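You operate a simulated robot arm through the tools that you are given. There is no shell and no other tool. Be economical: measure what you need, move in short steps, check, and stop when the job is done.

Carry out the task below with a simulated robot arm. There is one attempt and no reset: what you move stays moved.

Task
Cap the orange marker, blot the wet signature and set the green cloth weight on the page.
Fine: smear no ink, blot first; the ink blotter goes back; the other marker stays. Set down upright: ink blotter.

It is judged by the outcome, as a careful person would: the job done as asked, and still so three seconds after it is handed in. It fails if anything else is knocked over, pushed out of place, dropped, spilled or broken. A push-on lid holds only when it is set on centred and level and pressed home; a screw cap is set on level and turned clockwise until tight. Flat cloth is picked up by pressing the open fingertips on it (5 to 10 N) and closing them slowly along it; thin cloth reads only 2 to 8 mm in the jaws.

Robot
A 7-joint arm with a two-finger parallel gripper, fixed in place. Base frame: the origin is at the foot of the arm, x ahead of it, y to its left, z up; the work surface is at about z = 0. Lengths are in m, angles in rad, forces in N, time in s.
With the tool pointing down near the work surface it reaches from about 0.22 to 0.58 m from the base axis. Its first joint turns from -1.152 to 1.152 rad. Payload 2.5 kg.
The TCP is the grasp point between the finger pads, 0.023 m short of the fingertips. In the tool frame z runs along the fingers and y along their closing line. Largest opening 0.094 m; finger width 0.038, thickness 0.01; the body of the gripper, 0.054 by 0.096 m, starts 0.039 m behind the TCP.
Orientation is that of the tool frame in the base frame, as a unit quaternion [w, x, y, z]. With the fingers straight down and closing along the base's y, the tool's x points along the base's -x, its y along +y and its z along -z.

Tools
- The arm moves only by the tool play_rows. Its argument "plan" is a list that holds one entry, the list of rows, each a list of 7 numbers: the closure, from 0 (fully open) to 1 (shut), then the shift along the tool's x, y, z in m, then the turn, a rotation vector about the tool's x, y, z in rad. In form: [[[gripper, x, y, z, wx, wy, wz], ...]]. A call has 1 to 20 rows; each row is the pose to reach, as a shift and turn from the pose commanded when the call began, along the tool's axes at that moment. Rows are played at 5 a second. More than 0.05 m and 0.15 rad between two rows, or a gripper value outside its range, and nothing of the call is played. A pose out of reach is approached as far as the arm can. The call stops where the force on the tool passes 40 N (or 10 N more than at its start, if that is more) or the arm is blocked; 0.2 s more then pass. The fingers move at their own pace (about 0.108 m/s each) and stop on an object; they squeeze with about 27 N. The grip force told is the motor's: it shows also when the fingers shut on nothing. Time passes only in rows, and 0.2 s behind the last, so rows that repeat a pose let the fingers close. It gives the time, the measured TCP pose, the force on the tool (base axes), the opening and the grip force at its end, in the units of the frame above (readings bear some noise), with the torque about the TCP (base axes, N m) and any sound that the robot's microphone picked up.
- Cameras (640 x 400 px; columns grow to the right, rows downward): "scene" is fixed at [0.1092, -0.3874, 0.5399]; the picture's right is [0.96, -0.28, 0.00], its down [-0.13, -0.47, -0.87] and it looks along [0.24, 0.84, -0.49] (base axes); focal length 353 px, centre (320, 200). "wrist" rides on the gripper at [0.086, 0.016, -0.075] in the tool frame; the picture's right is [-0.18, 0.98, 0.00], its down [-0.58, -0.11, -0.81] and it looks along [-0.79, -0.15, 0.59] (tool axes); focal length 243 px, centre (320, 200). There is no depth. A picture from a camera that has moved, and an enlarged one, comes with that camera's place and axes in the base frame and with its lens. The place of the scene camera against the robot may be out by one fixed shift of up to 0.025 m in any direction.
- grab_frame(camera): a new picture of that camera. It takes no simulated time.
- enlarge(camera, box): a new picture of the part [left, top, right, bottom] of that camera's present view, enlarged. It takes no simulated time.
- close_job(): hands the job in; it is judged then, once.

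Go step by step. Nothing tells you positions but the pictures and the camera data: compare them with the known pose of the tool, close in by small moves and look again before you grip or let go. The budget is 120 turns and 68 pictures, counting those below and the enlarged ones. Unless the task says otherwise, let go and move clear before handing in, and close with one line.

The tools are called after "Call:" by a JSON object that holds its "api" and its "payload". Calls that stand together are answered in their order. play_rows: Moves the arm, as the interface text tells. Its arguments: {"type":"object","properties":{"plan":{"type":"array","items":{"type":"array","items":{"type":"array","items":{"type":"number"}}}}},"required":["plan"]} The other tools are called the same way: grab_frame (camera) takes a picture; enlarge (camera, box) takes an enlarged picture of a part of a camera's view; close_job () hands the job in.

At the start:

```text
t: 0.0
tool_pos: [0.3115, 0.0381, 0.373]
tool_rot: [0.0, 0.0, 1.0, 0.001]
wrist_force: [0.5, 0.0, -0.8]
wrist_torque: [0.01, 0.02, 0.0]
width: 0.0939
gripper_force: 0.1
```

scene: 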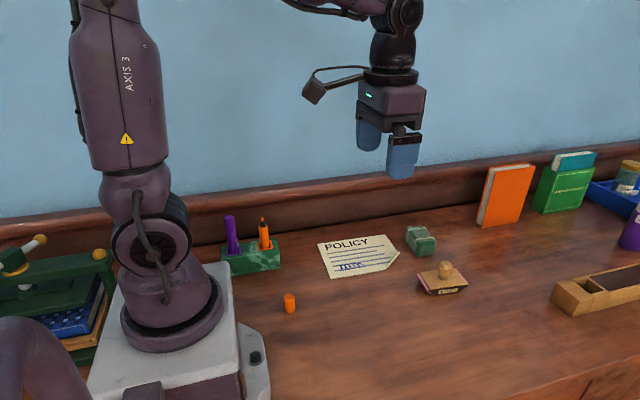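
wrist: 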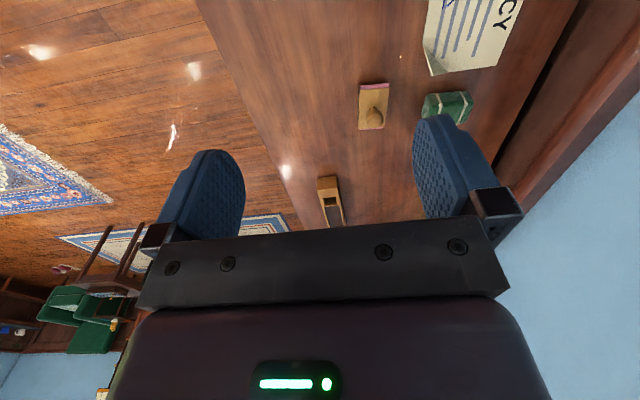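

I see the page with a wet signature, a rocker blotter, a green cloth weight, a marker stand with purple and orange markers, and an orange cap on the desk. I'll look closer first.

Call:
{"api": "enlarge", "payload": {"camera": "scene", "box": [200, 200, 340, 320]}}

Call:
{"api": "enlarge", "payload": {"camera": "scene", "box": [310, 210, 480, 310]}}

```text
3.33 times, centred on (270, 260) of scene
camera zoom: at [0.1092, -0.3874, 0.5399], right [0.96, -0.28, 0.0], down [-0.13, -0.47, -0.87], along [0.24, 0.84, -0.49], focal length 1177 px, centre (487, 0)
```

zoom: 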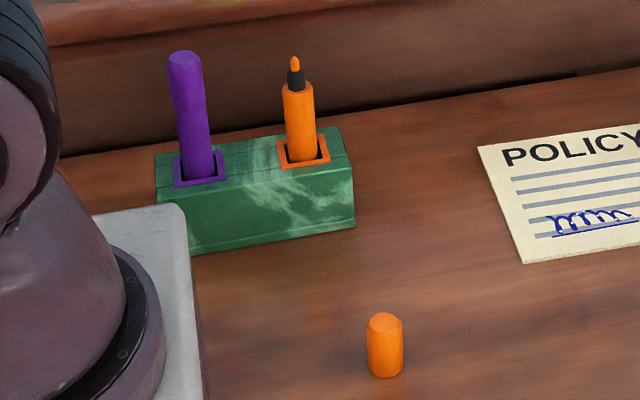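

```text
3.76 times, centred on (395, 260) of scene
camera zoom: at [0.1092, -0.3874, 0.5399], right [0.96, -0.28, 0.0], down [-0.13, -0.47, -0.87], along [0.24, 0.84, -0.49], focal length 1329 px, centre (38, -26)
```

zoom: 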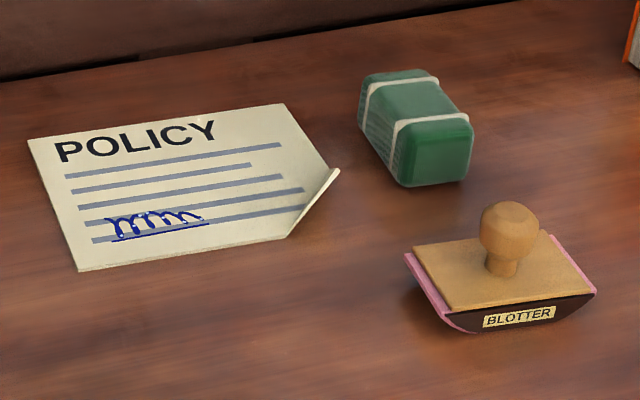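

The blotter looks to be near (0.51, 0.10), with its long axis about parallel to the signature. I'll hover over it with the fingers turned to close along its length, then look again.

Call:
{"api": "play_rows", "payload": {"plan": [[[0, -0.02, 0.0065, 0.02, 0, 0, -0.1456], [0, -0.04, 0.013, 0.04, 0, 0, -0.2912], [0, -0.06, 0.0195, 0.06, 0, 0, -0.4368], [0, -0.08, 0.026, 0.08, 0, 0, -0.5824], [0, -0.1, 0.0325, 0.1, 0, 0, -0.728], [0, -0.12, 0.039, 0.12, 0, 0, -0.8736], [0, -0.14, 0.0455, 0.14, 0, 0, -1.0192], [0, -0.16, 0.052, 0.16, 0, 0, -1.1648], [0, -0.18, 0.0585, 0.18, 0, 0, -1.3104], [0, -0.1975, 0.065, 0.203, 0, 0, -1.456], [0, -0.1975, 0.065, 0.203, 0, 0, -1.456]]]}}

Call:
{"api": "grab_frame", "payload": {"camera": "wrist"}}

Call:
{"api": "grab_frame", "payload": {"camera": "scene"}}

```text
t: 2.4
tool_pos: [0.5092, 0.1041, 0.1695]
tool_rot: [0.0, -0.667, 0.745, -0.001]
wrist_force: [0.3, 0.3, 0.5]
wrist_torque: [-0.01, 0.0, -0.03]
width: 0.0939
gripper_force: 0.0
```

```text
63 pictures are left
camera wrist: at [0.4837, 0.0197, 0.2434], right [-0.96, 0.29, 0.0], down [0.17, 0.57, 0.81], along [0.24, 0.77, -0.59], focal length 243 px, centre (320, 200)
```

wrist: 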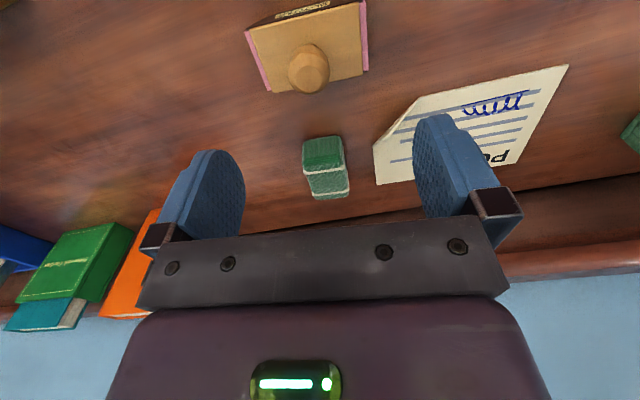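

```text
62 pictures are left
```

scene: 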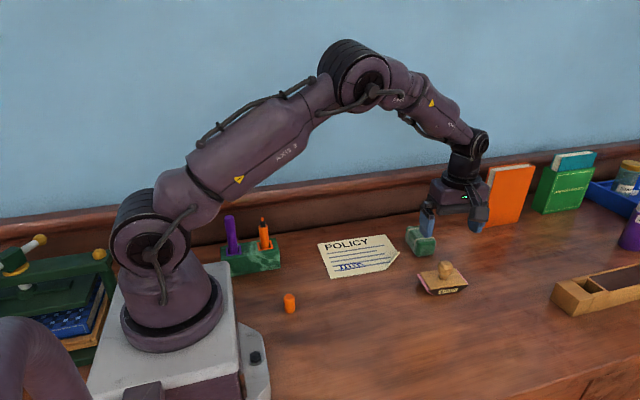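

The knob appears about 1 cm further in x than the TCP. I'll correct for that, descend partway and look again.

Call:
{"api": "play_rows", "payload": {"plan": [[[0, 0, -0.005, 0.03, 0, 0, 0], [0, 0.001, -0.0096, 0.06, 0, 0, 0], [0, 0.001, -0.0096, 0.06, 0, 0, 0]]]}}

Call:
{"api": "grab_frame", "payload": {"camera": "wrist"}}

Call:
{"api": "enlarge", "payload": {"camera": "scene", "box": [390, 180, 510, 310]}}

```text
t: 3.2
tool_pos: [0.5181, 0.1014, 0.1083]
tool_rot: [0.0, -0.666, 0.746, 0.0]
wrist_force: [-0.4, 0.5, -0.5]
wrist_torque: [0.01, 0.01, -0.02]
width: 0.0939
gripper_force: 0.0
```

```text
61 pictures are left
camera wrist: at [0.493, 0.0177, 0.1833], right [-0.96, 0.29, 0.0], down [0.17, 0.57, 0.81], along [0.24, 0.77, -0.59], focal length 243 px, centre (320, 200)
```

wrist: 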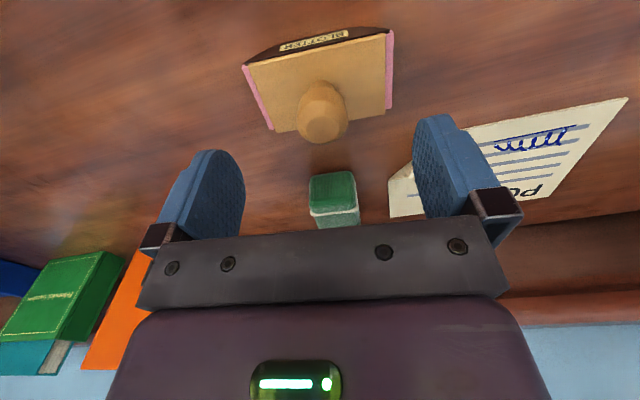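

```text
3.08 times, centred on (450, 245) of scene
camera zoom: at [0.1092, -0.3874, 0.5399], right [0.96, -0.28, 0.0], down [-0.13, -0.47, -0.87], along [0.24, 0.84, -0.49], focal length 1086 px, centre (-80, 62)
```

zoom: 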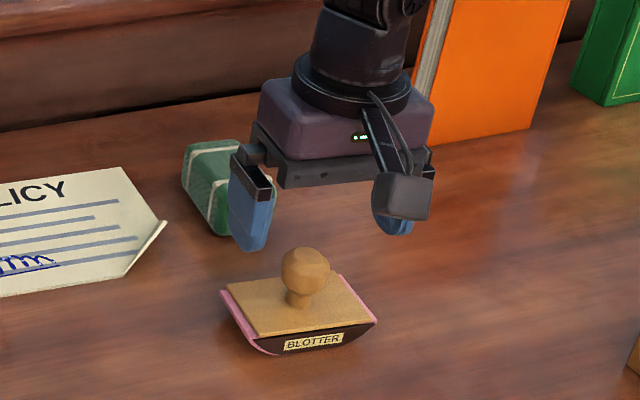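

The knob is now centred at about (0.520, 0.105), with its middle near z 0.05. I'll lower to just above grasp height and check finger clearance against the blotter plate.

Call:
{"api": "play_rows", "payload": {"plan": [[[0, -0.002, -0.001, 0.02, 0, 0, 0], [0, -0.003, -0.001, 0.036, 0, 0, 0], [0, -0.003, -0.001, 0.036, 0, 0, 0]]]}}

Call:
{"api": "grab_frame", "payload": {"camera": "wrist"}}

Call:
{"api": "enlarge", "payload": {"camera": "scene", "box": [400, 220, 500, 310]}}

```text
t: 4.0
tool_pos: [0.5209, 0.1047, 0.0742]
tool_rot: [0.0, -0.666, 0.746, 0.0]
wrist_force: [-0.3, 0.1, 0.0]
wrist_torque: [0.01, 0.0, -0.01]
width: 0.0939
gripper_force: 0.1
```

```text
59 pictures are left
camera wrist: at [0.4944, 0.0203, 0.1473], right [-0.96, 0.29, 0.0], down [0.17, 0.57, 0.81], along [0.24, 0.77, -0.59], focal length 243 px, centre (320, 200)
```

wrist: 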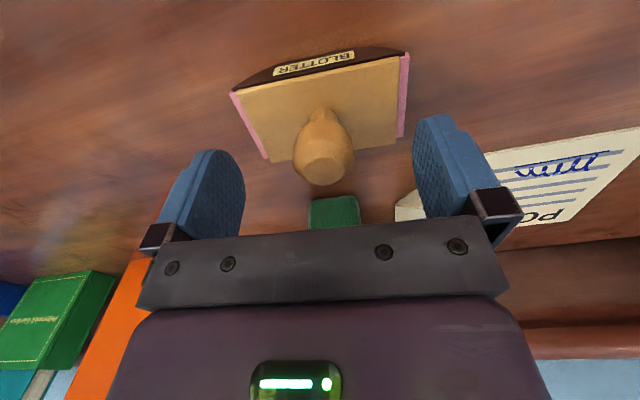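

```text
4.44 times, centred on (450, 265) of scene
camera zoom: at [0.1092, -0.3874, 0.5399], right [0.96, -0.28, 0.0], down [-0.13, -0.47, -0.87], along [0.24, 0.84, -0.49], focal length 1569 px, centre (-258, -89)
```

zoom: 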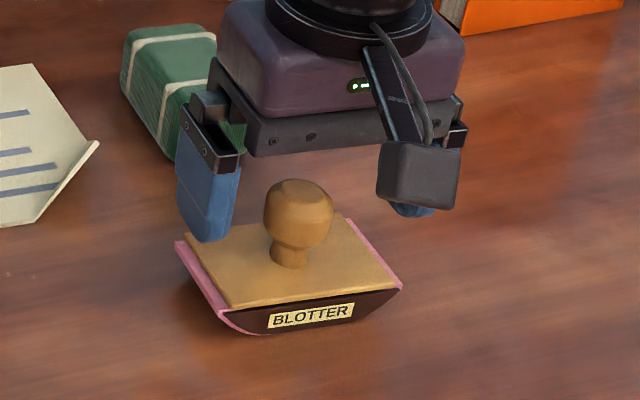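

Clearance looks good. I'll lower to z≈0.061 and close on the knob.

Call:
{"api": "play_rows", "payload": {"plan": [[[0, 0, 0.001, 0.007, 0, 0, 0], [0, 0, 0.001, 0.013, 0, 0, 0], [0.3, 0, 0.001, 0.013, 0, 0, 0], [0.5, 0, 0.001, 0.013, 0, 0, 0], [0.6, 0, 0.001, 0.013, 0, 0, 0], [0.7, 0, 0.001, 0.013, 0, 0, 0], [1, 0, 0.001, 0.013, 0, 0, 0], [1, 0, 0.001, 0.013, 0, 0, 0], [1, 0, 0.001, 0.013, 0, 0, 0]]]}}

Call:
{"api": "enlarge", "payload": {"camera": "scene", "box": [400, 220, 500, 310]}}

```text
t: 6.0
tool_pos: [0.5195, 0.1037, 0.0605]
tool_rot: [0.0, -0.666, 0.746, 0.0]
wrist_force: [-0.8, -0.4, -0.2]
wrist_torque: [0.0, 0.04, 0.0]
width: 0.0314
gripper_force: 27.0
```

```text
4.44 times, centred on (450, 265) of scene
camera zoom: at [0.1092, -0.3874, 0.5399], right [0.96, -0.28, 0.0], down [-0.13, -0.47, -0.87], along [0.24, 0.84, -0.49], focal length 1569 px, centre (-258, -89)
```

zoom: 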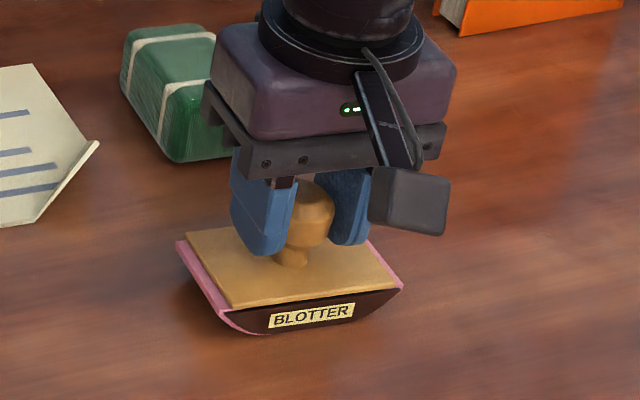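

The knob is gripped at 31 mm; the home pose is TCP (0.5195, 0.1037, 0.0605). I'll lift straight up and move partway to the page to measure the signature.

Call:
{"api": "play_rows", "payload": {"plan": [[[1, 0, 0, -0.02, 0, 0, 0], [1, 0, 0, -0.05, 0, 0, 0], [1, 0, 0, -0.09, 0, 0, 0], [1, -0.005, 0.035, -0.1, 0, 0, 0], [1, -0.01, 0.07, -0.1, 0, 0, 0], [1, -0.01, 0.1, -0.1, 0, 0, 0], [1, -0.01, 0.1, -0.1, 0, 0, 0]]]}}

Call:
{"api": "grab_frame", "payload": {"camera": "wrist"}}

Call:
{"api": "grab_frame", "payload": {"camera": "scene"}}

```text
t: 7.6
tool_pos: [0.4215, 0.1248, 0.1598]
tool_rot: [0.0, -0.665, 0.747, 0.0]
wrist_force: [0.0, 0.1, -1.1]
wrist_torque: [0.02, 0.0, 0.0]
width: 0.031
gripper_force: 27.4
```

```text
56 pictures are left
camera wrist: at [0.3949, 0.0412, 0.2347], right [-0.96, 0.29, 0.0], down [0.17, 0.57, 0.81], along [0.24, 0.77, -0.59], focal length 243 px, centre (320, 200)
```

wrist: 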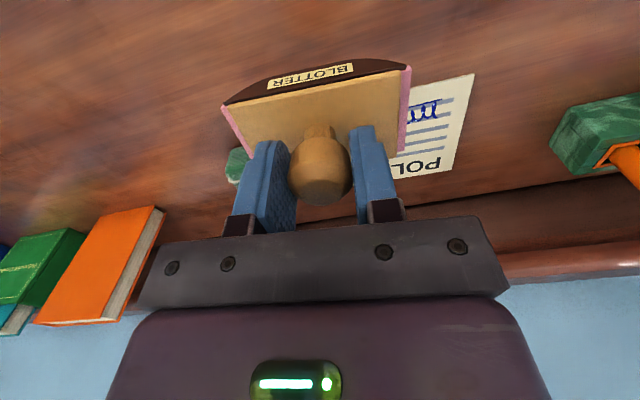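

```text
55 pictures are left
```

scene: 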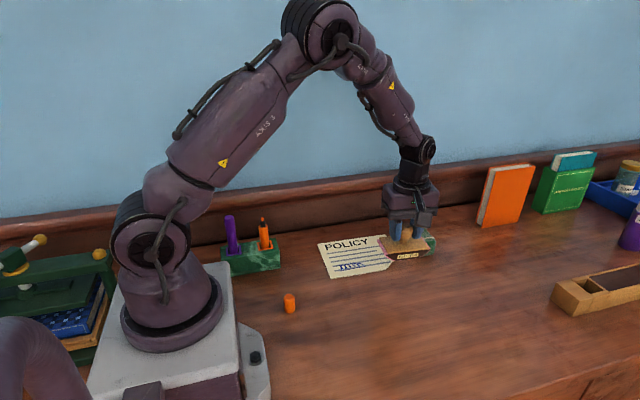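

The blotter is held level. I'll move directly over the signature, still high, because from there the wrist camera sees the ink just in front of the blotter.

Call:
{"api": "play_rows", "payload": {"plan": [[[1, -0.03, 0.03, 0, 0, 0, 0], [1, -0.06, 0.06, 0, 0, 0, 0], [1, -0.0865, 0.089, 0, 0, 0, 0], [1, -0.0865, 0.089, 0, 0, 0, 0]]]}}

Call:
{"api": "grab_frame", "payload": {"camera": "wrist"}}

Call:
{"api": "enlarge", "payload": {"camera": "scene", "box": [300, 200, 420, 290]}}

```text
t: 8.6
tool_pos: [0.3439, 0.2218, 0.1607]
tool_rot: [0.0, -0.666, 0.746, 0.001]
wrist_force: [0.7, 0.0, -1.1]
wrist_torque: [0.02, 0.04, 0.02]
width: 0.0314
gripper_force: 27.1
```

```text
54 pictures are left
camera wrist: at [0.3172, 0.1383, 0.2346], right [-0.96, 0.3, 0.0], down [0.17, 0.57, 0.81], along [0.24, 0.77, -0.59], focal length 243 px, centre (320, 200)
```

wrist: 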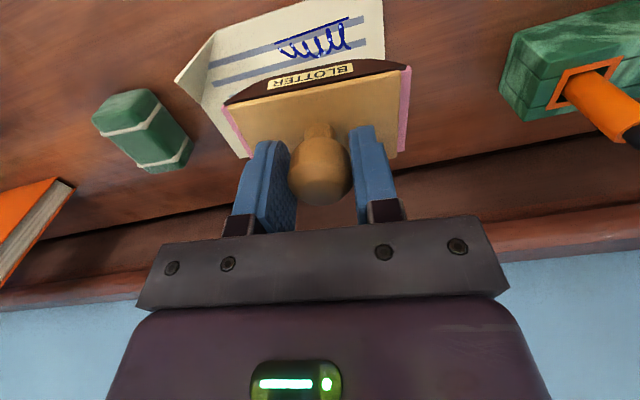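

```text
4.44 times, centred on (360, 245) of scene
camera zoom: at [0.1092, -0.3874, 0.5399], right [0.96, -0.28, 0.0], down [-0.13, -0.47, -0.87], along [0.24, 0.84, -0.49], focal length 1569 px, centre (142, 0)
```

zoom: 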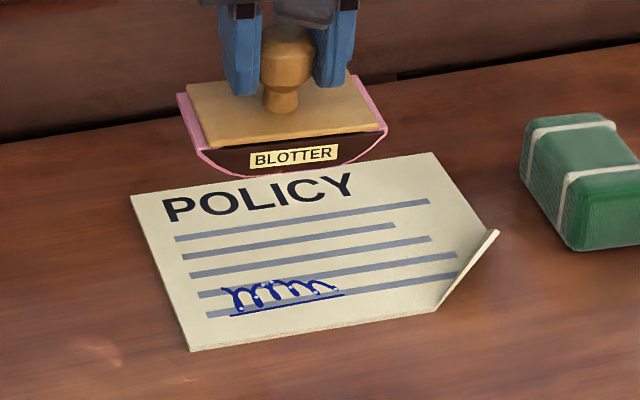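

The signature is centred near (0.348, 0.2195), roughly 65 mm long. I'll zoom in on the blotter's curved profile and on the ink before lowering.

Call:
{"api": "enlarge", "payload": {"camera": "scene", "box": [334, 216, 394, 248]}}

Call:
{"api": "enlarge", "payload": {"camera": "wrist", "box": [200, 0, 420, 120]}}

```text
10.67 times, centred on (364, 232) of scene
camera zoom: at [0.1092, -0.3874, 0.5399], right [0.96, -0.28, 0.0], down [-0.13, -0.47, -0.87], along [0.24, 0.84, -0.49], focal length 3766 px, centre (-149, -141)
```

zoom: 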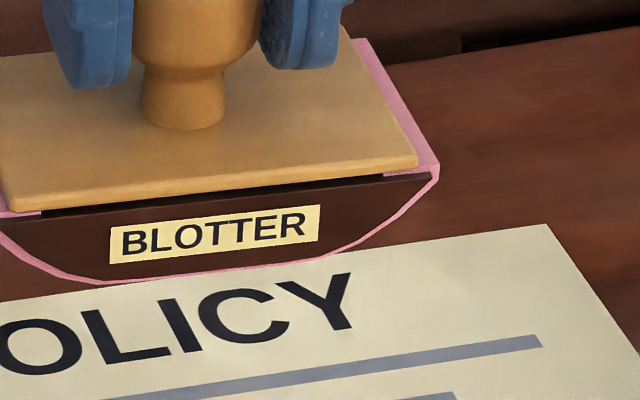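

```text
2.91 times, centred on (310, 60) of wrist
camera zoom: at [0.3172, 0.1383, 0.2346], right [-0.96, 0.3, 0.0], down [0.17, 0.57, 0.81], along [0.24, 0.77, -0.59], focal length 706 px, centre (349, 607)
```

zoom: 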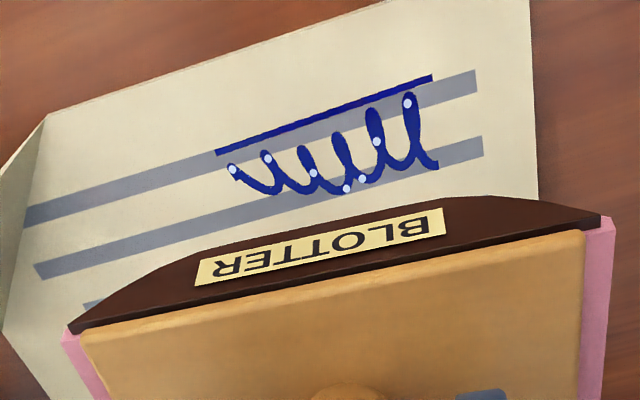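

The pad is flat for about 48 mm in its middle, so I'll press straight down in the centre and then, lifting each time, slightly to the left and right. That covers the whole signature without sliding.

Call:
{"api": "play_rows", "payload": {"plan": [[[1, -0.0005, -0.005, 0, 0, 0, 0], [1, -0.0005, -0.005, 0.04, 0, 0, 0], [1, -0.0005, -0.005, 0.075, 0, 0, 0], [1, -0.0005, -0.005, 0.09, 0, 0, 0], [1, -0.0005, -0.005, 0.095, 0, 0, 0], [1, -0.0005, -0.005, 0.095, 0, 0, 0]]]}}

Call:
{"api": "enlarge", "payload": {"camera": "scene", "box": [300, 200, 420, 290]}}

Call:
{"api": "grab_frame", "payload": {"camera": "wrist"}}

```text
t: 10.0
tool_pos: [0.3483, 0.2207, 0.065]
tool_rot: [0.0, -0.666, 0.746, 0.0]
wrist_force: [0.2, -0.1, -1.5]
wrist_torque: [-0.02, 0.01, 0.02]
width: 0.0311
gripper_force: 26.9
```

```text
4.44 times, centred on (360, 245) of scene
camera zoom: at [0.1092, -0.3874, 0.5399], right [0.96, -0.28, 0.0], down [-0.13, -0.47, -0.87], along [0.24, 0.84, -0.49], focal length 1569 px, centre (142, 0)
```

zoom: 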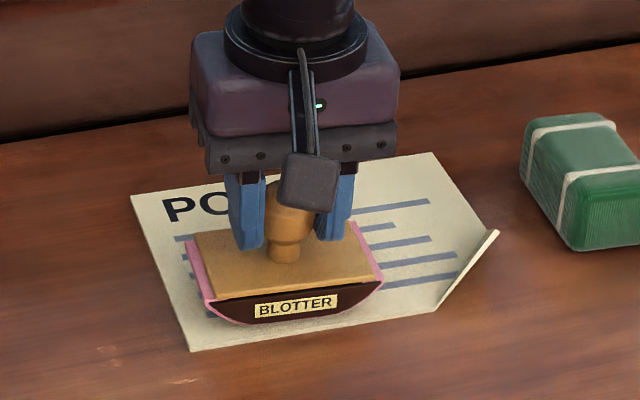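

```text
49 pictures are left
camera wrist: at [0.3229, 0.1376, 0.1397], right [-0.96, 0.29, 0.0], down [0.17, 0.57, 0.81], along [0.24, 0.77, -0.59], focal length 243 px, centre (320, 200)
```

wrist: 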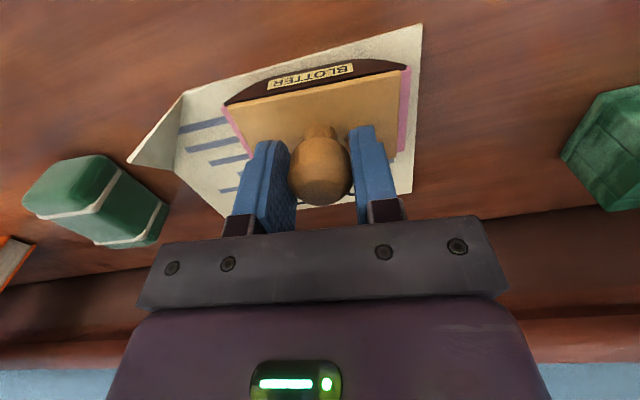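

The blotter sits fully over the signature. Now I'll press straight down gently.

Call:
{"api": "play_rows", "payload": {"plan": [[[1, 0, 0, 0.002, 0, 0, 0], [1, 0, 0, 0.004, 0, 0, 0], [1, 0, 0, 0.005, 0, 0, 0], [1, 0, 0, 0.005, 0, 0, 0]]]}}

```text
t: 11.0
tool_pos: [0.3485, 0.222, 0.0617]
tool_rot: [0.002, -0.666, 0.746, 0.0]
wrist_force: [-3.3, -2.4, 26.0]
wrist_torque: [-0.04, 0.25, -0.03]
width: 0.0317
gripper_force: 26.9
```

Good firm contact. I'll ease off slightly, dwell, then lift straight up.

Call:
{"api": "play_rows", "payload": {"plan": [[[1, 0, 0, -0.0005, 0, 0, 0], [1, 0, 0, -0.0008, 0, 0, 0], [1, 0, 0, -0.0008, 0, 0, 0], [1, 0, 0, -0.0008, 0, 0, 0], [1, 0, 0, -0.015, 0, 0, 0], [1, 0, 0, -0.05, 0, 0, 0], [1, 0, 0, -0.09, 0, 0, 0], [1, 0, 0, -0.09, 0, 0, 0]]]}}

Call:
{"api": "enlarge", "payload": {"camera": "scene", "box": [300, 200, 420, 290]}}

Call:
{"api": "enlarge", "payload": {"camera": "wrist", "box": [200, 0, 420, 120]}}

```text
t: 12.8
tool_pos: [0.3478, 0.2222, 0.1505]
tool_rot: [0.0, -0.666, 0.746, 0.001]
wrist_force: [-0.2, -0.1, -1.5]
wrist_torque: [-0.01, -0.03, 0.0]
width: 0.0315
gripper_force: 27.4
```

```text
4.44 times, centred on (360, 245) of scene
camera zoom: at [0.1092, -0.3874, 0.5399], right [0.96, -0.28, 0.0], down [-0.13, -0.47, -0.87], along [0.24, 0.84, -0.49], focal length 1569 px, centre (142, 0)
```

zoom: 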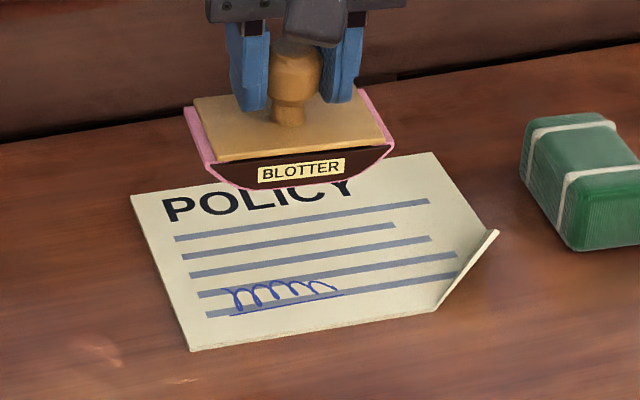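

```text
2.91 times, centred on (310, 60) of wrist
camera zoom: at [0.3216, 0.1381, 0.225], right [-0.96, 0.29, 0.0], down [0.17, 0.57, 0.81], along [0.24, 0.77, -0.59], focal length 706 px, centre (349, 607)
```

zoom: 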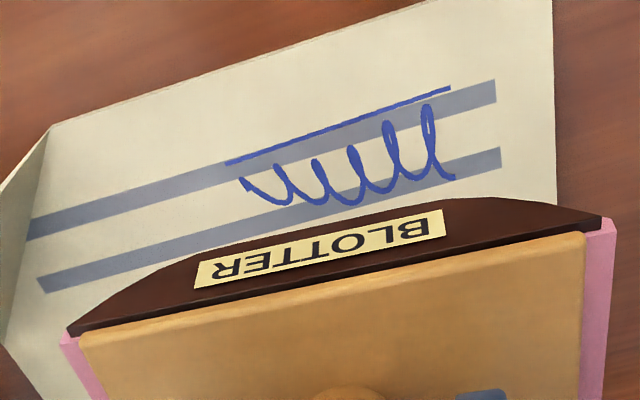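

The ink has dried (thin, no shine) with no smear. I'm taking the blotter back to its home spot.

Call:
{"api": "play_rows", "payload": {"plan": [[[1, 0.02, -0.037, 0, 0, 0, 0], [1, 0.04, -0.074, 0, 0, 0, 0], [1, 0.06, -0.111, 0, 0, 0, 0], [1, 0.08, -0.148, 0, 0, 0, 0], [1, 0.0983, -0.184, 0, 0, 0, 0], [1, 0.0983, -0.184, 0.03, 0, 0, 0], [1, 0.0983, -0.184, 0.06, 0, 0, 0], [1, 0.0983, -0.184, 0.08, 0, 0, 0], [1, 0.0983, -0.184, 0.084, 0, 0, 0], [1, 0.0983, -0.184, 0.084, 0, 0, 0]]]}}

Call:
{"api": "enlarge", "payload": {"camera": "scene", "box": [400, 220, 500, 310]}}

```text
t: 15.0
tool_pos: [0.5197, 0.1039, 0.0661]
tool_rot: [0.0, -0.666, 0.746, 0.0]
wrist_force: [-0.4, 0.3, -1.7]
wrist_torque: [-0.01, 0.01, 0.04]
width: 0.0312
gripper_force: 27.3
```

```text
4.44 times, centred on (450, 265) of scene
camera zoom: at [0.1092, -0.3874, 0.5399], right [0.96, -0.28, 0.0], down [-0.13, -0.47, -0.87], along [0.24, 0.84, -0.49], focal length 1569 px, centre (-258, -89)
```

zoom: 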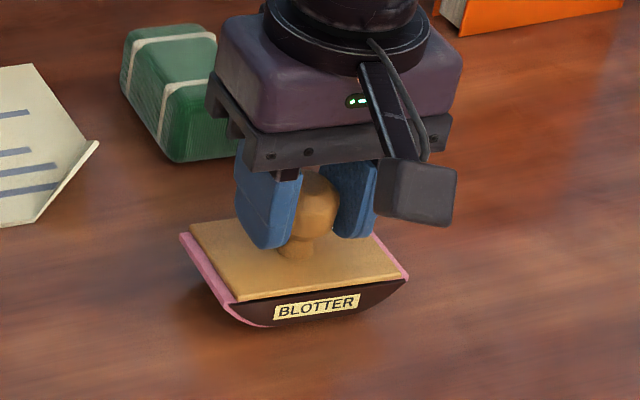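

Aligned with the home spot; lowering the last few millimetres until it touches.

Call:
{"api": "play_rows", "payload": {"plan": [[[1, 0, 0, 0.003, 0, 0, 0], [1, 0, 0, 0.0042, 0, 0, 0], [1, 0, 0, 0.0047, 0, 0, 0], [1, 0, 0, 0.0047, 0, 0, 0]]]}}

```text
t: 16.0
tool_pos: [0.5199, 0.1024, 0.0615]
tool_rot: [-0.001, -0.666, 0.746, 0.0]
wrist_force: [0.1, 0.8, -2.1]
wrist_torque: [-0.02, -0.01, -0.01]
width: 0.031
gripper_force: 27.0
```

Call:
{"api": "play_rows", "payload": {"plan": [[[1, 0, 0, 0.0006, 0, 0, 0], [1, 0, 0, 0.0012, 0, 0, 0], [1, 0, 0, 0.0012, 0, 0, 0]]]}}

```text
t: 16.8
tool_pos: [0.5199, 0.1034, 0.0595]
tool_rot: [0.0, -0.666, 0.746, 0.0]
wrist_force: [0.2, 0.1, -1.7]
wrist_torque: [0.0, -0.03, 0.02]
width: 0.0315
gripper_force: 26.7
```

Call:
{"api": "play_rows", "payload": {"plan": [[[1, 0, 0, 0.0006, 0, 0, 0], [1, 0, 0, 0.0012, 0, 0, 0], [1, 0, 0, 0.0012, 0, 0, 0]]]}}

Call:
{"api": "enlarge", "payload": {"camera": "scene", "box": [400, 220, 500, 310]}}

```text
t: 17.6
tool_pos: [0.5186, 0.1032, 0.0606]
tool_rot: [0.0, -0.665, 0.746, 0.0]
wrist_force: [-0.2, 0.2, 0.4]
wrist_torque: [0.05, 0.03, 0.04]
width: 0.0312
gripper_force: 27.5
```

```text
4.44 times, centred on (450, 265) of scene
camera zoom: at [0.1092, -0.3874, 0.5399], right [0.96, -0.28, 0.0], down [-0.13, -0.47, -0.87], along [0.24, 0.84, -0.49], focal length 1569 px, centre (-258, -89)
```

zoom: 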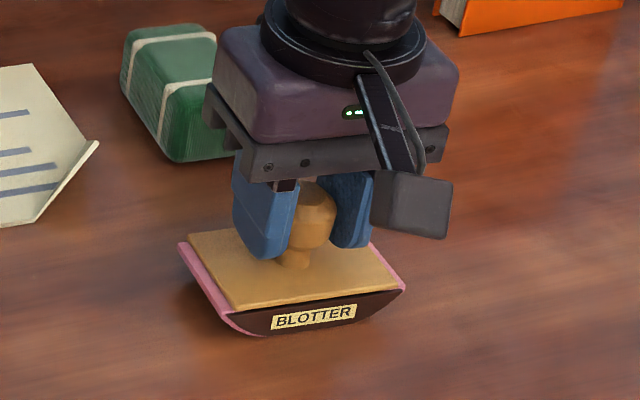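

It's touching and in its original place. Releasing and lifting clear.

Call:
{"api": "play_rows", "payload": {"plan": [[[0.6, 0, 0, 0, 0, 0, 0], [0.4, 0, 0, 0, 0, 0, 0], [0.2, 0, 0, 0, 0, 0, 0], [0.2, 0, 0, 0, 0, 0, 0], [0.2, 0, 0, -0.03, 0, 0, 0], [0.2, 0, 0, -0.07, 0, 0, 0], [0.2, 0, 0, -0.11, 0, 0, 0], [0, 0, 0, -0.11, 0, 0, 0]]]}}

Call:
{"api": "grab_frame", "payload": {"camera": "wrist"}}

Call:
{"api": "grab_frame", "payload": {"camera": "scene"}}

```text
t: 19.4
tool_pos: [0.5199, 0.1028, 0.1691]
tool_rot: [0.0, -0.666, 0.746, 0.0]
wrist_force: [0.1, 0.0, 0.7]
wrist_torque: [-0.02, 0.0, 0.0]
width: 0.0941
gripper_force: 0.1
```

```text
44 pictures are left
camera wrist: at [0.4933, 0.019, 0.2443], right [-0.96, 0.29, 0.0], down [0.17, 0.57, 0.81], along [0.24, 0.77, -0.59], focal length 243 px, centre (320, 200)
```

wrist: 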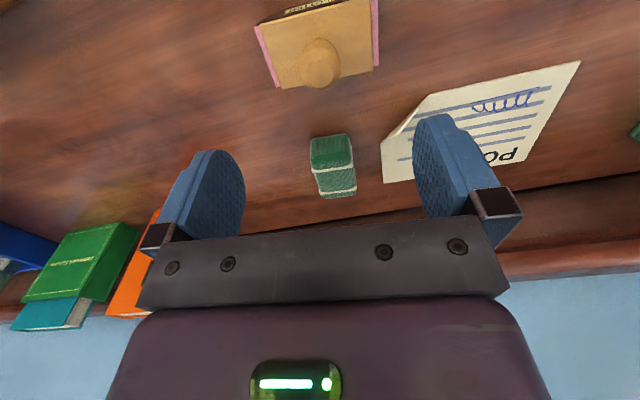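

```text
43 pictures are left
```

scene: 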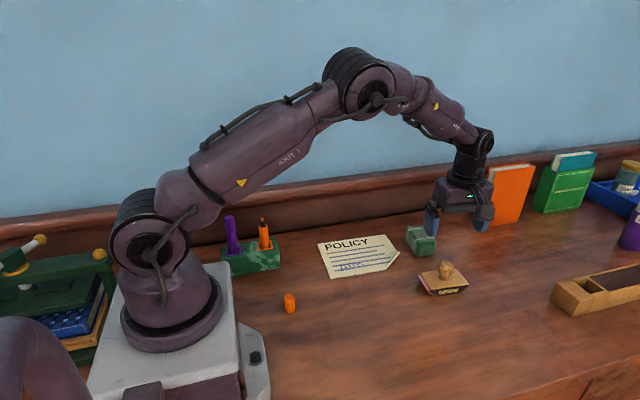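

The blotter is back upright. Next is the green weight near (0.54, 0.23), which is at the edge of reach, so I'll move closer and measure it.

Call:
{"api": "play_rows", "payload": {"plan": [[[0, -0.04, -0.002, 0, 0, 0, 0], [0, -0.086, -0.005, 0, 0, 0, 0], [0, -0.086, -0.005, 0.02, 0, 0, 0], [0, -0.086, -0.005, 0.02, 0, 0, 0]]]}}

Call:
{"api": "grab_frame", "payload": {"camera": "wrist"}}

Call:
{"api": "enlarge", "payload": {"camera": "scene", "box": [390, 190, 490, 270]}}

```text
t: 20.4
tool_pos: [0.5351, 0.1867, 0.1492]
tool_rot: [0.0, -0.666, 0.746, 0.0]
wrist_force: [-0.2, 0.0, 0.0]
wrist_torque: [0.02, -0.01, -0.03]
width: 0.0942
gripper_force: 0.0
```

```text
42 pictures are left
camera wrist: at [0.5079, 0.1036, 0.2237], right [-0.96, 0.29, 0.0], down [0.17, 0.57, 0.81], along [0.24, 0.77, -0.59], focal length 243 px, centre (320, 200)
```

wrist: 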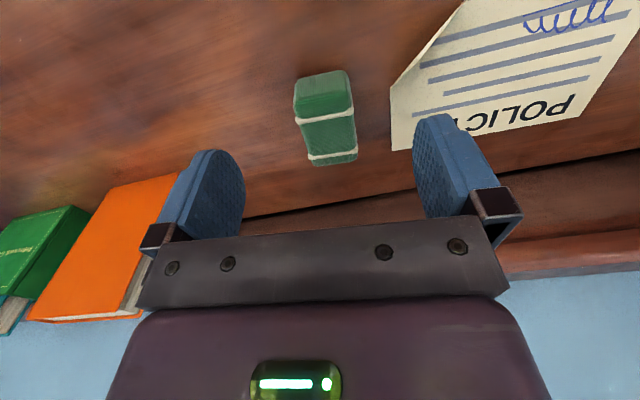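

```text
5.00 times, centred on (440, 230) of scene
camera zoom: at [0.1092, -0.3874, 0.5399], right [0.96, -0.28, 0.0], down [-0.13, -0.47, -0.87], along [0.24, 0.84, -0.49], focal length 1766 px, centre (-280, 50)
```

zoom: 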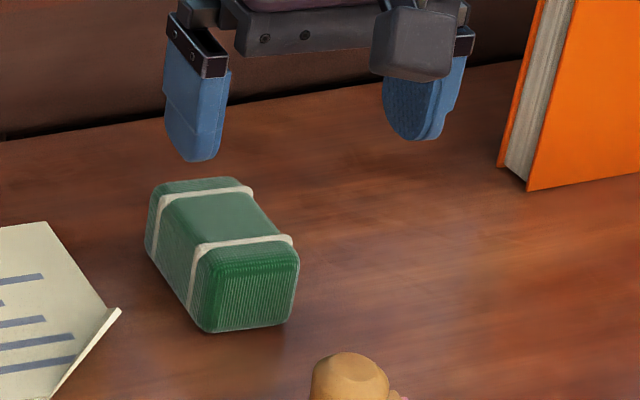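

The weight's centre is about (0.545, 0.248), roughly 50 mm wide and 80 mm long, and lies almost in line with the gripper. I'll aim for a point slightly nearer than its centre and check that the arm reaches there.

Call:
{"api": "play_rows", "payload": {"plan": [[[0, -0.025, -0.0015, 0.02, 0, 0, -0.025], [0, -0.05, -0.003, 0.05, 0, 0, -0.05], [0, -0.05, -0.003, 0.05, 0, 0, -0.05]]]}}

Call:
{"api": "grab_frame", "payload": {"camera": "wrist"}}

Call:
{"api": "enlarge", "payload": {"camera": "scene", "box": [390, 190, 490, 270]}}

```text
t: 21.2
tool_pos: [0.5428, 0.2379, 0.0996]
tool_rot: [0.0, -0.684, 0.73, 0.0]
wrist_force: [0.7, -1.3, -0.3]
wrist_torque: [0.0, 0.03, -0.01]
width: 0.094
gripper_force: 0.0
```

```text
40 pictures are left
camera wrist: at [0.5211, 0.1522, 0.174], right [-0.97, 0.25, 0.0], down [0.15, 0.57, 0.81], along [0.2, 0.78, -0.59], focal length 243 px, centre (320, 200)
```

wrist: 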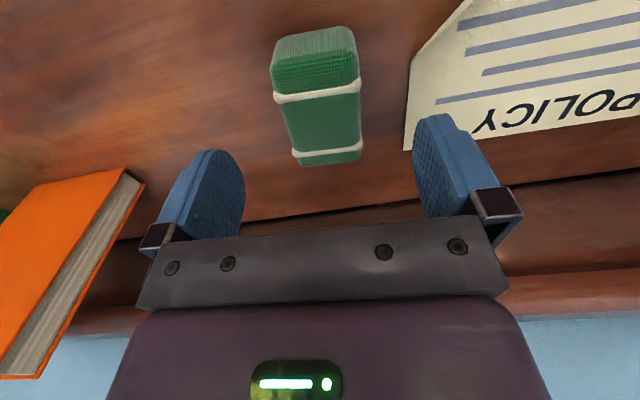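

```text
5.00 times, centred on (440, 230) of scene
camera zoom: at [0.1092, -0.3874, 0.5399], right [0.96, -0.28, 0.0], down [-0.13, -0.47, -0.87], along [0.24, 0.84, -0.49], focal length 1766 px, centre (-280, 50)
```

zoom: 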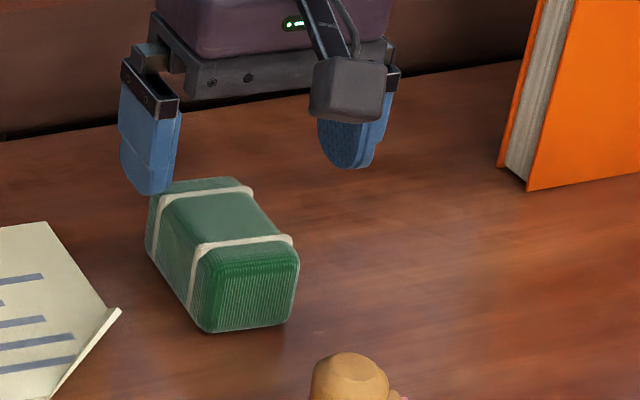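

Reach is fine. The weight's centre is about (0.543, 0.247). I'll lower around it and close the fingers.

Call:
{"api": "play_rows", "payload": {"plan": [[[0, -0.004, 0, 0.03, 0, 0, 0], [0, -0.006, 0, 0.055, 0, 0, 0], [0, -0.006, 0, 0.067, 0, 0, 0], [0, -0.006, 0, 0.067, 0, 0, 0]]]}}

Call:
{"api": "grab_frame", "payload": {"camera": "wrist"}}

```text
t: 22.2
tool_pos: [0.5394, 0.2409, 0.0321]
tool_rot: [-0.001, -0.684, 0.73, -0.001]
wrist_force: [0.2, 0.5, -0.6]
wrist_torque: [0.01, 0.0, 0.0]
width: 0.0942
gripper_force: 0.1
out of reach, approached as far as the arm can: row 3, 4
```

```text
38 pictures are left
camera wrist: at [0.5186, 0.1566, 0.1069], right [-0.97, 0.25, 0.0], down [0.15, 0.57, 0.81], along [0.2, 0.78, -0.59], focal length 243 px, centre (320, 200)
```

wrist: 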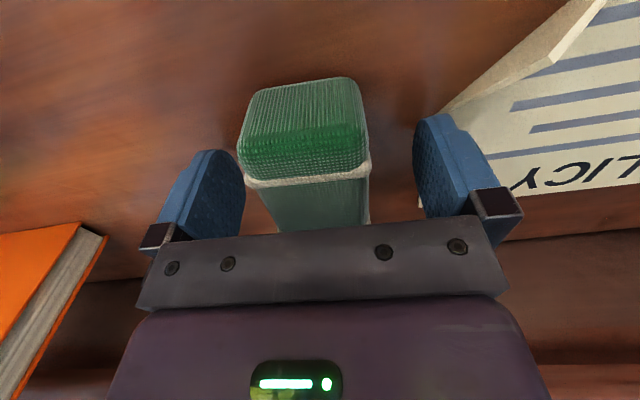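

The weight sits about 5 mm off-centre toward +x and I'm at the reach limit. I'll trade a little y for x to centre on it, then close.

Call:
{"api": "play_rows", "payload": {"plan": [[[0, 0.01, -0.004, 0, 0, 0, 0], [0, 0.01, -0.004, 0, 0, 0, 0]]]}}

Call:
{"api": "grab_frame", "payload": {"camera": "wrist"}}

```text
t: 22.8
tool_pos: [0.5446, 0.2312, 0.0322]
tool_rot: [0.0, -0.684, 0.729, 0.0]
wrist_force: [-0.8, 0.6, 0.0]
wrist_torque: [0.0, -0.05, -0.01]
width: 0.094
gripper_force: 0.1
```

```text
37 pictures are left
camera wrist: at [0.522, 0.1461, 0.107], right [-0.97, 0.25, 0.0], down [0.15, 0.57, 0.81], along [0.2, 0.78, -0.59], focal length 243 px, centre (320, 200)
```

wrist: 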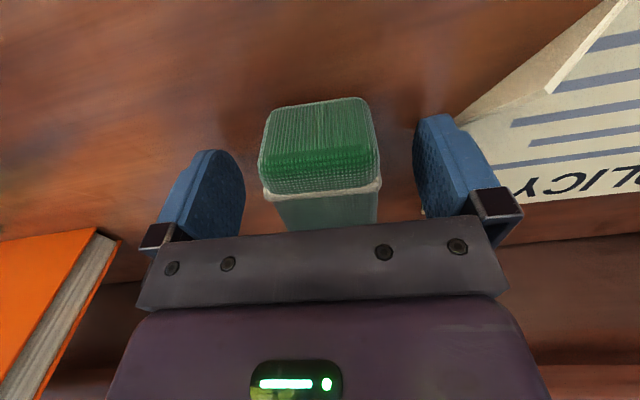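

Centred. Closing on the weight.

Call:
{"api": "play_rows", "payload": {"plan": [[[0.2, 0, 0, 0, 0, 0, 0], [0.35, 0, 0, 0, 0, 0, 0], [0.5, 0, 0, 0, 0, 0, 0], [1, 0, 0, 0, 0, 0, 0], [1, 0, 0, 0, 0, 0, 0], [1, 0, 0, 0, 0, 0, 0]]]}}

```text
t: 24.2
tool_pos: [0.5437, 0.2319, 0.0317]
tool_rot: [0.0, -0.685, 0.729, 0.0]
wrist_force: [-2.3, -0.7, 1.2]
wrist_torque: [-0.18, 0.18, -0.13]
width: 0.0502
gripper_force: 27.6
```

Gripped at 50 mm. I'll lift straight up and check how it hangs.

Call:
{"api": "play_rows", "payload": {"plan": [[[1, 0, 0, -0.01, 0, 0, 0], [1, 0, 0, -0.03, 0, 0, 0], [1, 0, 0, -0.06, 0, 0, 0], [1, 0.002, 0.01, -0.08, 0, 0, 0], [1, 0.002, 0.01, -0.08, 0, 0, 0]]]}}

Call:
{"api": "grab_frame", "payload": {"camera": "scene"}}

Call:
{"api": "grab_frame", "payload": {"camera": "wrist"}}

```text
t: 25.4
tool_pos: [0.5337, 0.2296, 0.1141]
tool_rot: [0.0, -0.684, 0.73, 0.0]
wrist_force: [0.1, 0.1, -5.7]
wrist_torque: [-0.11, 0.01, -0.02]
width: 0.0499
gripper_force: 26.8
```

```text
36 pictures are left
```

scene: 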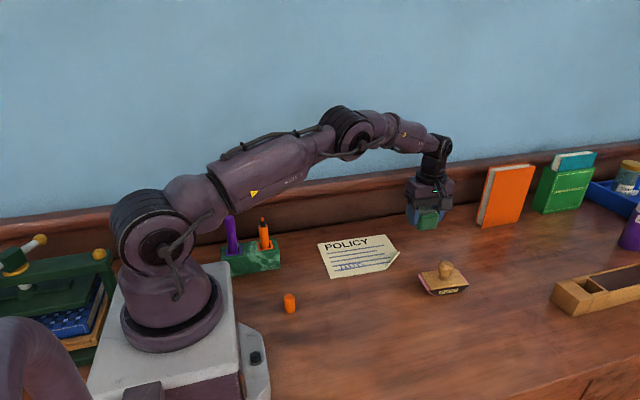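

```text
35 pictures are left
camera wrist: at [0.512, 0.1441, 0.1876], right [-0.97, 0.25, 0.0], down [0.15, 0.57, 0.81], along [0.2, 0.78, -0.59], focal length 243 px, centre (320, 200)
```

wrist: 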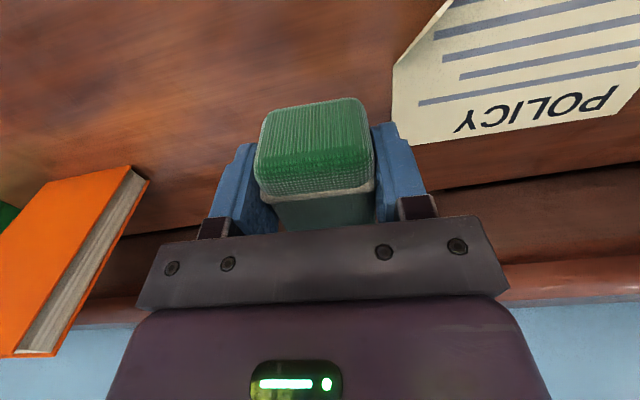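

It hangs level. Moving over the page, aiming for the clear area right of and above the signature.

Call:
{"api": "play_rows", "payload": {"plan": [[[1, -0.004, 0.03, 0, 0, 0, 0], [1, -0.008, 0.065, 0, 0, 0, 0], [1, -0.012, 0.1, 0, 0, 0, 0], [1, -0.0141, 0.126, 0, 0, 0, 0], [1, -0.0141, 0.126, 0.04, 0, 0, 0], [1, -0.0141, 0.126, 0.04, 0, 0, 0]]]}}

Call:
{"api": "enlarge", "payload": {"camera": "scene", "box": [300, 190, 430, 290]}}

Call:
{"api": "grab_frame", "payload": {"camera": "wrist"}}

```text
t: 26.8
tool_pos: [0.4089, 0.2525, 0.0723]
tool_rot: [0.0, -0.684, 0.73, -0.001]
wrist_force: [-0.4, 0.1, -4.5]
wrist_torque: [-0.06, 0.01, -0.03]
width: 0.0497
gripper_force: 26.8
```

```text
4.00 times, centred on (365, 240) of scene
camera zoom: at [0.1092, -0.3874, 0.5399], right [0.96, -0.28, 0.0], down [-0.13, -0.47, -0.87], along [0.24, 0.84, -0.49], focal length 1412 px, centre (140, 40)
```

zoom: 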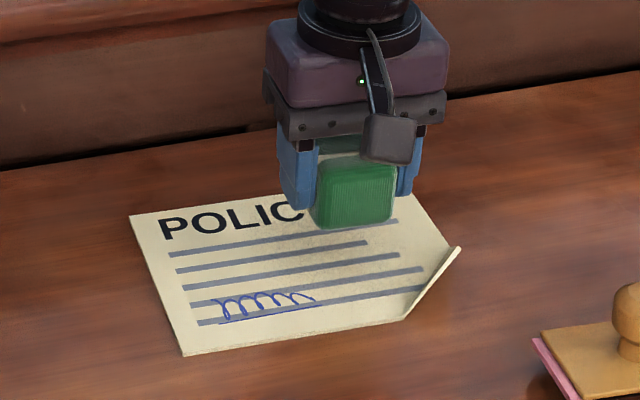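

```text
33 pictures are left
camera wrist: at [0.3877, 0.1674, 0.1467], right [-0.97, 0.25, 0.0], down [0.15, 0.57, 0.81], along [0.2, 0.78, -0.59], focal length 243 px, centre (320, 200)
```

wrist: 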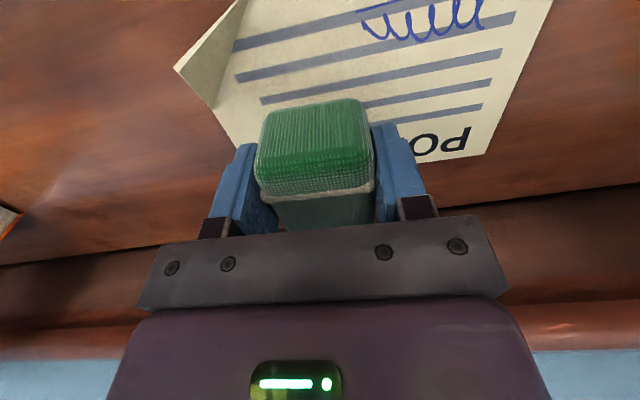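

Placement is good: clear of the ink, the fold and the page edges. Lowering gently.

Call:
{"api": "play_rows", "payload": {"plan": [[[1, 0, 0, 0.02, 0, 0, 0], [1, 0, 0, 0.033, 0, 0, 0], [1, 0, 0, 0.037, 0, 0, 0], [1, 0, 0, 0.038, 0, 0, 0], [1, 0, 0, 0.038, 0, 0, 0]]]}}

```text
t: 28.0
tool_pos: [0.4092, 0.2521, 0.0351]
tool_rot: [0.002, -0.684, 0.73, 0.001]
wrist_force: [-2.1, -2.0, 8.7]
wrist_torque: [-0.09, 0.14, 0.05]
width: 0.0498
gripper_force: 27.3
```

Contact made. I'll release slowly and lift.

Call:
{"api": "play_rows", "payload": {"plan": [[[1, 0, 0, -0.0006, 0, 0, 0], [0.4, 0, 0, -0.0006, 0, 0, 0], [0.25, 0, 0, -0.0006, 0, 0, 0], [0.15, 0, 0, -0.0006, 0, 0, 0], [0.15, 0, 0, -0.02, 0, 0, 0], [0.15, 0, 0, -0.05, 0, 0, 0], [0.15, 0, 0, -0.09, 0, 0, 0], [0.15, 0, 0, -0.13, 0, 0, 0], [0.15, 0, 0, -0.13, 0, 0, 0]]]}}

Call:
{"api": "grab_frame", "payload": {"camera": "scene"}}

Call:
{"api": "grab_frame", "payload": {"camera": "wrist"}}

```text
t: 30.0
tool_pos: [0.4085, 0.2517, 0.1643]
tool_rot: [0.0, -0.684, 0.73, 0.0]
wrist_force: [-0.1, 0.1, -0.3]
wrist_torque: [0.03, 0.0, -0.01]
width: 0.0798
gripper_force: 0.2
```

```text
32 pictures are left
```

scene: 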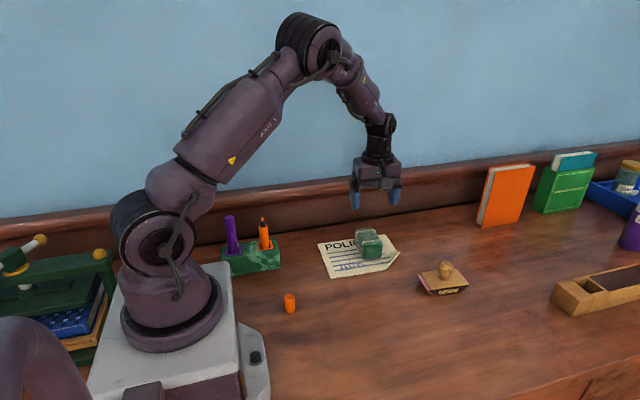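

```text
31 pictures are left
camera wrist: at [0.387, 0.1672, 0.2398], right [-0.97, 0.25, 0.0], down [0.15, 0.57, 0.81], along [0.2, 0.78, -0.59], focal length 243 px, centre (320, 200)
```

wrist: 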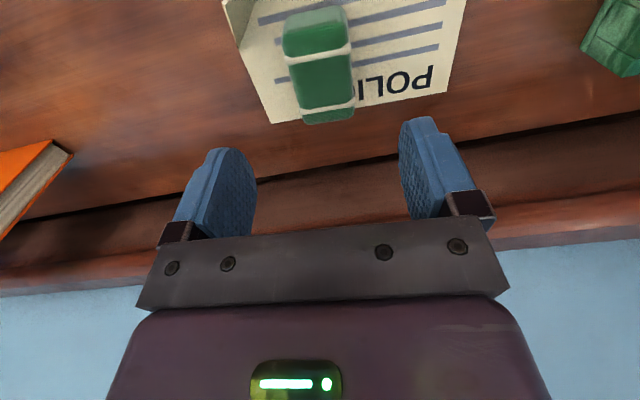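

The weight is on the page, clear of the ink. Next is the cap near (0.19, 0.125), close to the inner reach limit; I'll move over toward it and look.

Call:
{"api": "play_rows", "payload": {"plan": [[[0, 0.022, 0.03, 0, 0, 0, 0], [0, 0.045, 0.06, 0, 0, 0, 0], [0, 0.067, 0.09, 0, 0, 0, 0], [0, 0.09, 0.12, 0, 0, 0, 0], [0, 0.112, 0.151, 0, 0, 0, 0], [0, 0.112, 0.151, 0, 0, 0, 0]]]}}

Call:
{"api": "grab_frame", "payload": {"camera": "wrist"}}

```text
t: 31.4
tool_pos: [0.2505, 0.1493, 0.1641]
tool_rot: [0.0, -0.685, 0.729, 0.0]
wrist_force: [1.0, -0.1, 0.1]
wrist_torque: [0.04, 0.01, 0.01]
width: 0.0939
gripper_force: 0.0
```

```text
30 pictures are left
camera wrist: at [0.2289, 0.0643, 0.2388], right [-0.97, 0.25, 0.0], down [0.15, 0.57, 0.81], along [0.2, 0.78, -0.59], focal length 243 px, centre (320, 200)
```

wrist: 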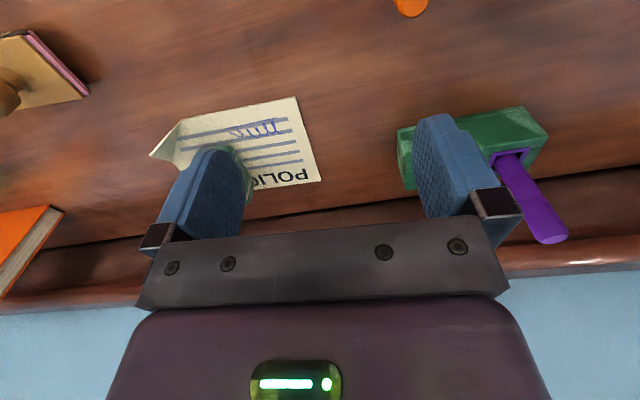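

The cap is roughly at (0.18, 0.135). Closing in for a better view.

Call:
{"api": "play_rows", "payload": {"plan": [[[0, 0.009, 0.025, 0.02, 0, 0, 0], [0, 0.018, 0.049, 0.04, 0, 0, 0], [0, 0.018, 0.049, 0.04, 0, 0, 0]]]}}

Call:
{"api": "grab_frame", "payload": {"camera": "wrist"}}

Call:
{"api": "grab_frame", "payload": {"camera": "scene"}}

```text
t: 32.2
tool_pos: [0.2003, 0.1351, 0.1244]
tool_rot: [0.0, -0.685, 0.729, 0.0]
wrist_force: [-0.2, 0.1, -0.2]
wrist_torque: [0.02, 0.04, 0.0]
width: 0.094
gripper_force: 0.1
```

```text
29 pictures are left
camera wrist: at [0.1788, 0.0494, 0.1992], right [-0.97, 0.25, 0.0], down [0.15, 0.57, 0.81], along [0.2, 0.78, -0.59], focal length 243 px, centre (320, 200)
```

wrist: 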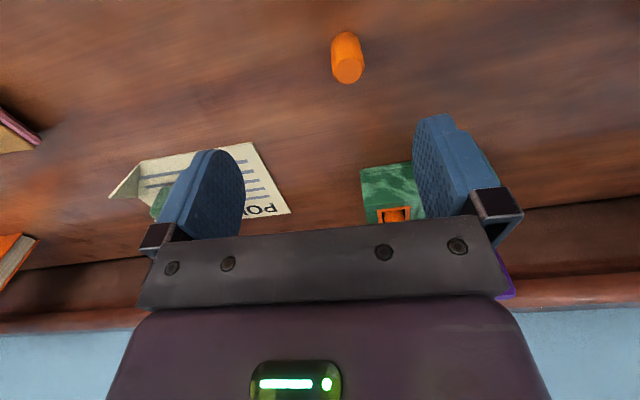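

```text
28 pictures are left
```

scene: 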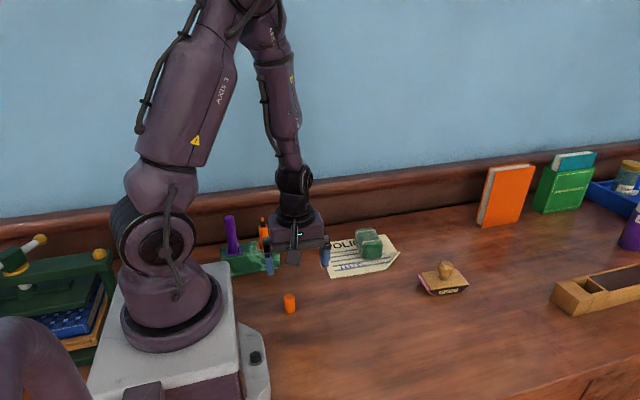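

The cap is at about (0.180, 0.127). I'll align over it, descend partway and check reach.

Call:
{"api": "play_rows", "payload": {"plan": [[[0, 0.005, 0.01, 0, 0, 0, 0], [0, 0.0093, 0.02, 0.02, 0, 0, 0], [0, 0.0093, 0.02, 0.045, 0, 0, 0], [0, 0.0093, 0.02, 0.045, 0, 0, 0]]]}}

Call:
{"api": "grab_frame", "payload": {"camera": "wrist"}}

Call:
{"api": "enlarge", "payload": {"camera": "scene", "box": [210, 190, 350, 320]}}

```text
t: 33.2
tool_pos: [0.1802, 0.1265, 0.079]
tool_rot: [-0.001, -0.683, 0.73, -0.001]
wrist_force: [0.6, 0.0, 0.8]
wrist_torque: [0.05, 0.01, 0.0]
width: 0.0942
gripper_force: 0.1
```

```text
27 pictures are left
camera wrist: at [0.1589, 0.0415, 0.1542], right [-0.97, 0.25, 0.0], down [0.15, 0.57, 0.81], along [0.2, 0.78, -0.59], focal length 243 px, centre (320, 200)
```

wrist: 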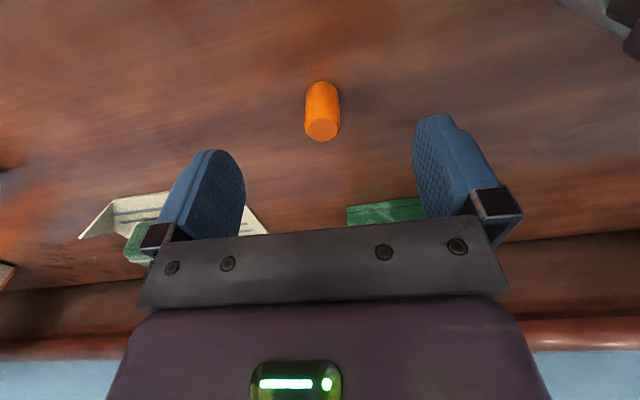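

```text
3.08 times, centred on (280, 255) of scene
camera zoom: at [0.1092, -0.3874, 0.5399], right [0.96, -0.28, 0.0], down [-0.13, -0.47, -0.87], along [0.24, 0.84, -0.49], focal length 1086 px, centre (443, 31)
```

zoom: 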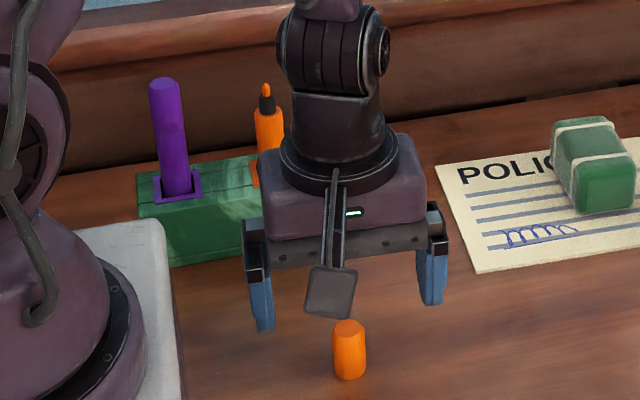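

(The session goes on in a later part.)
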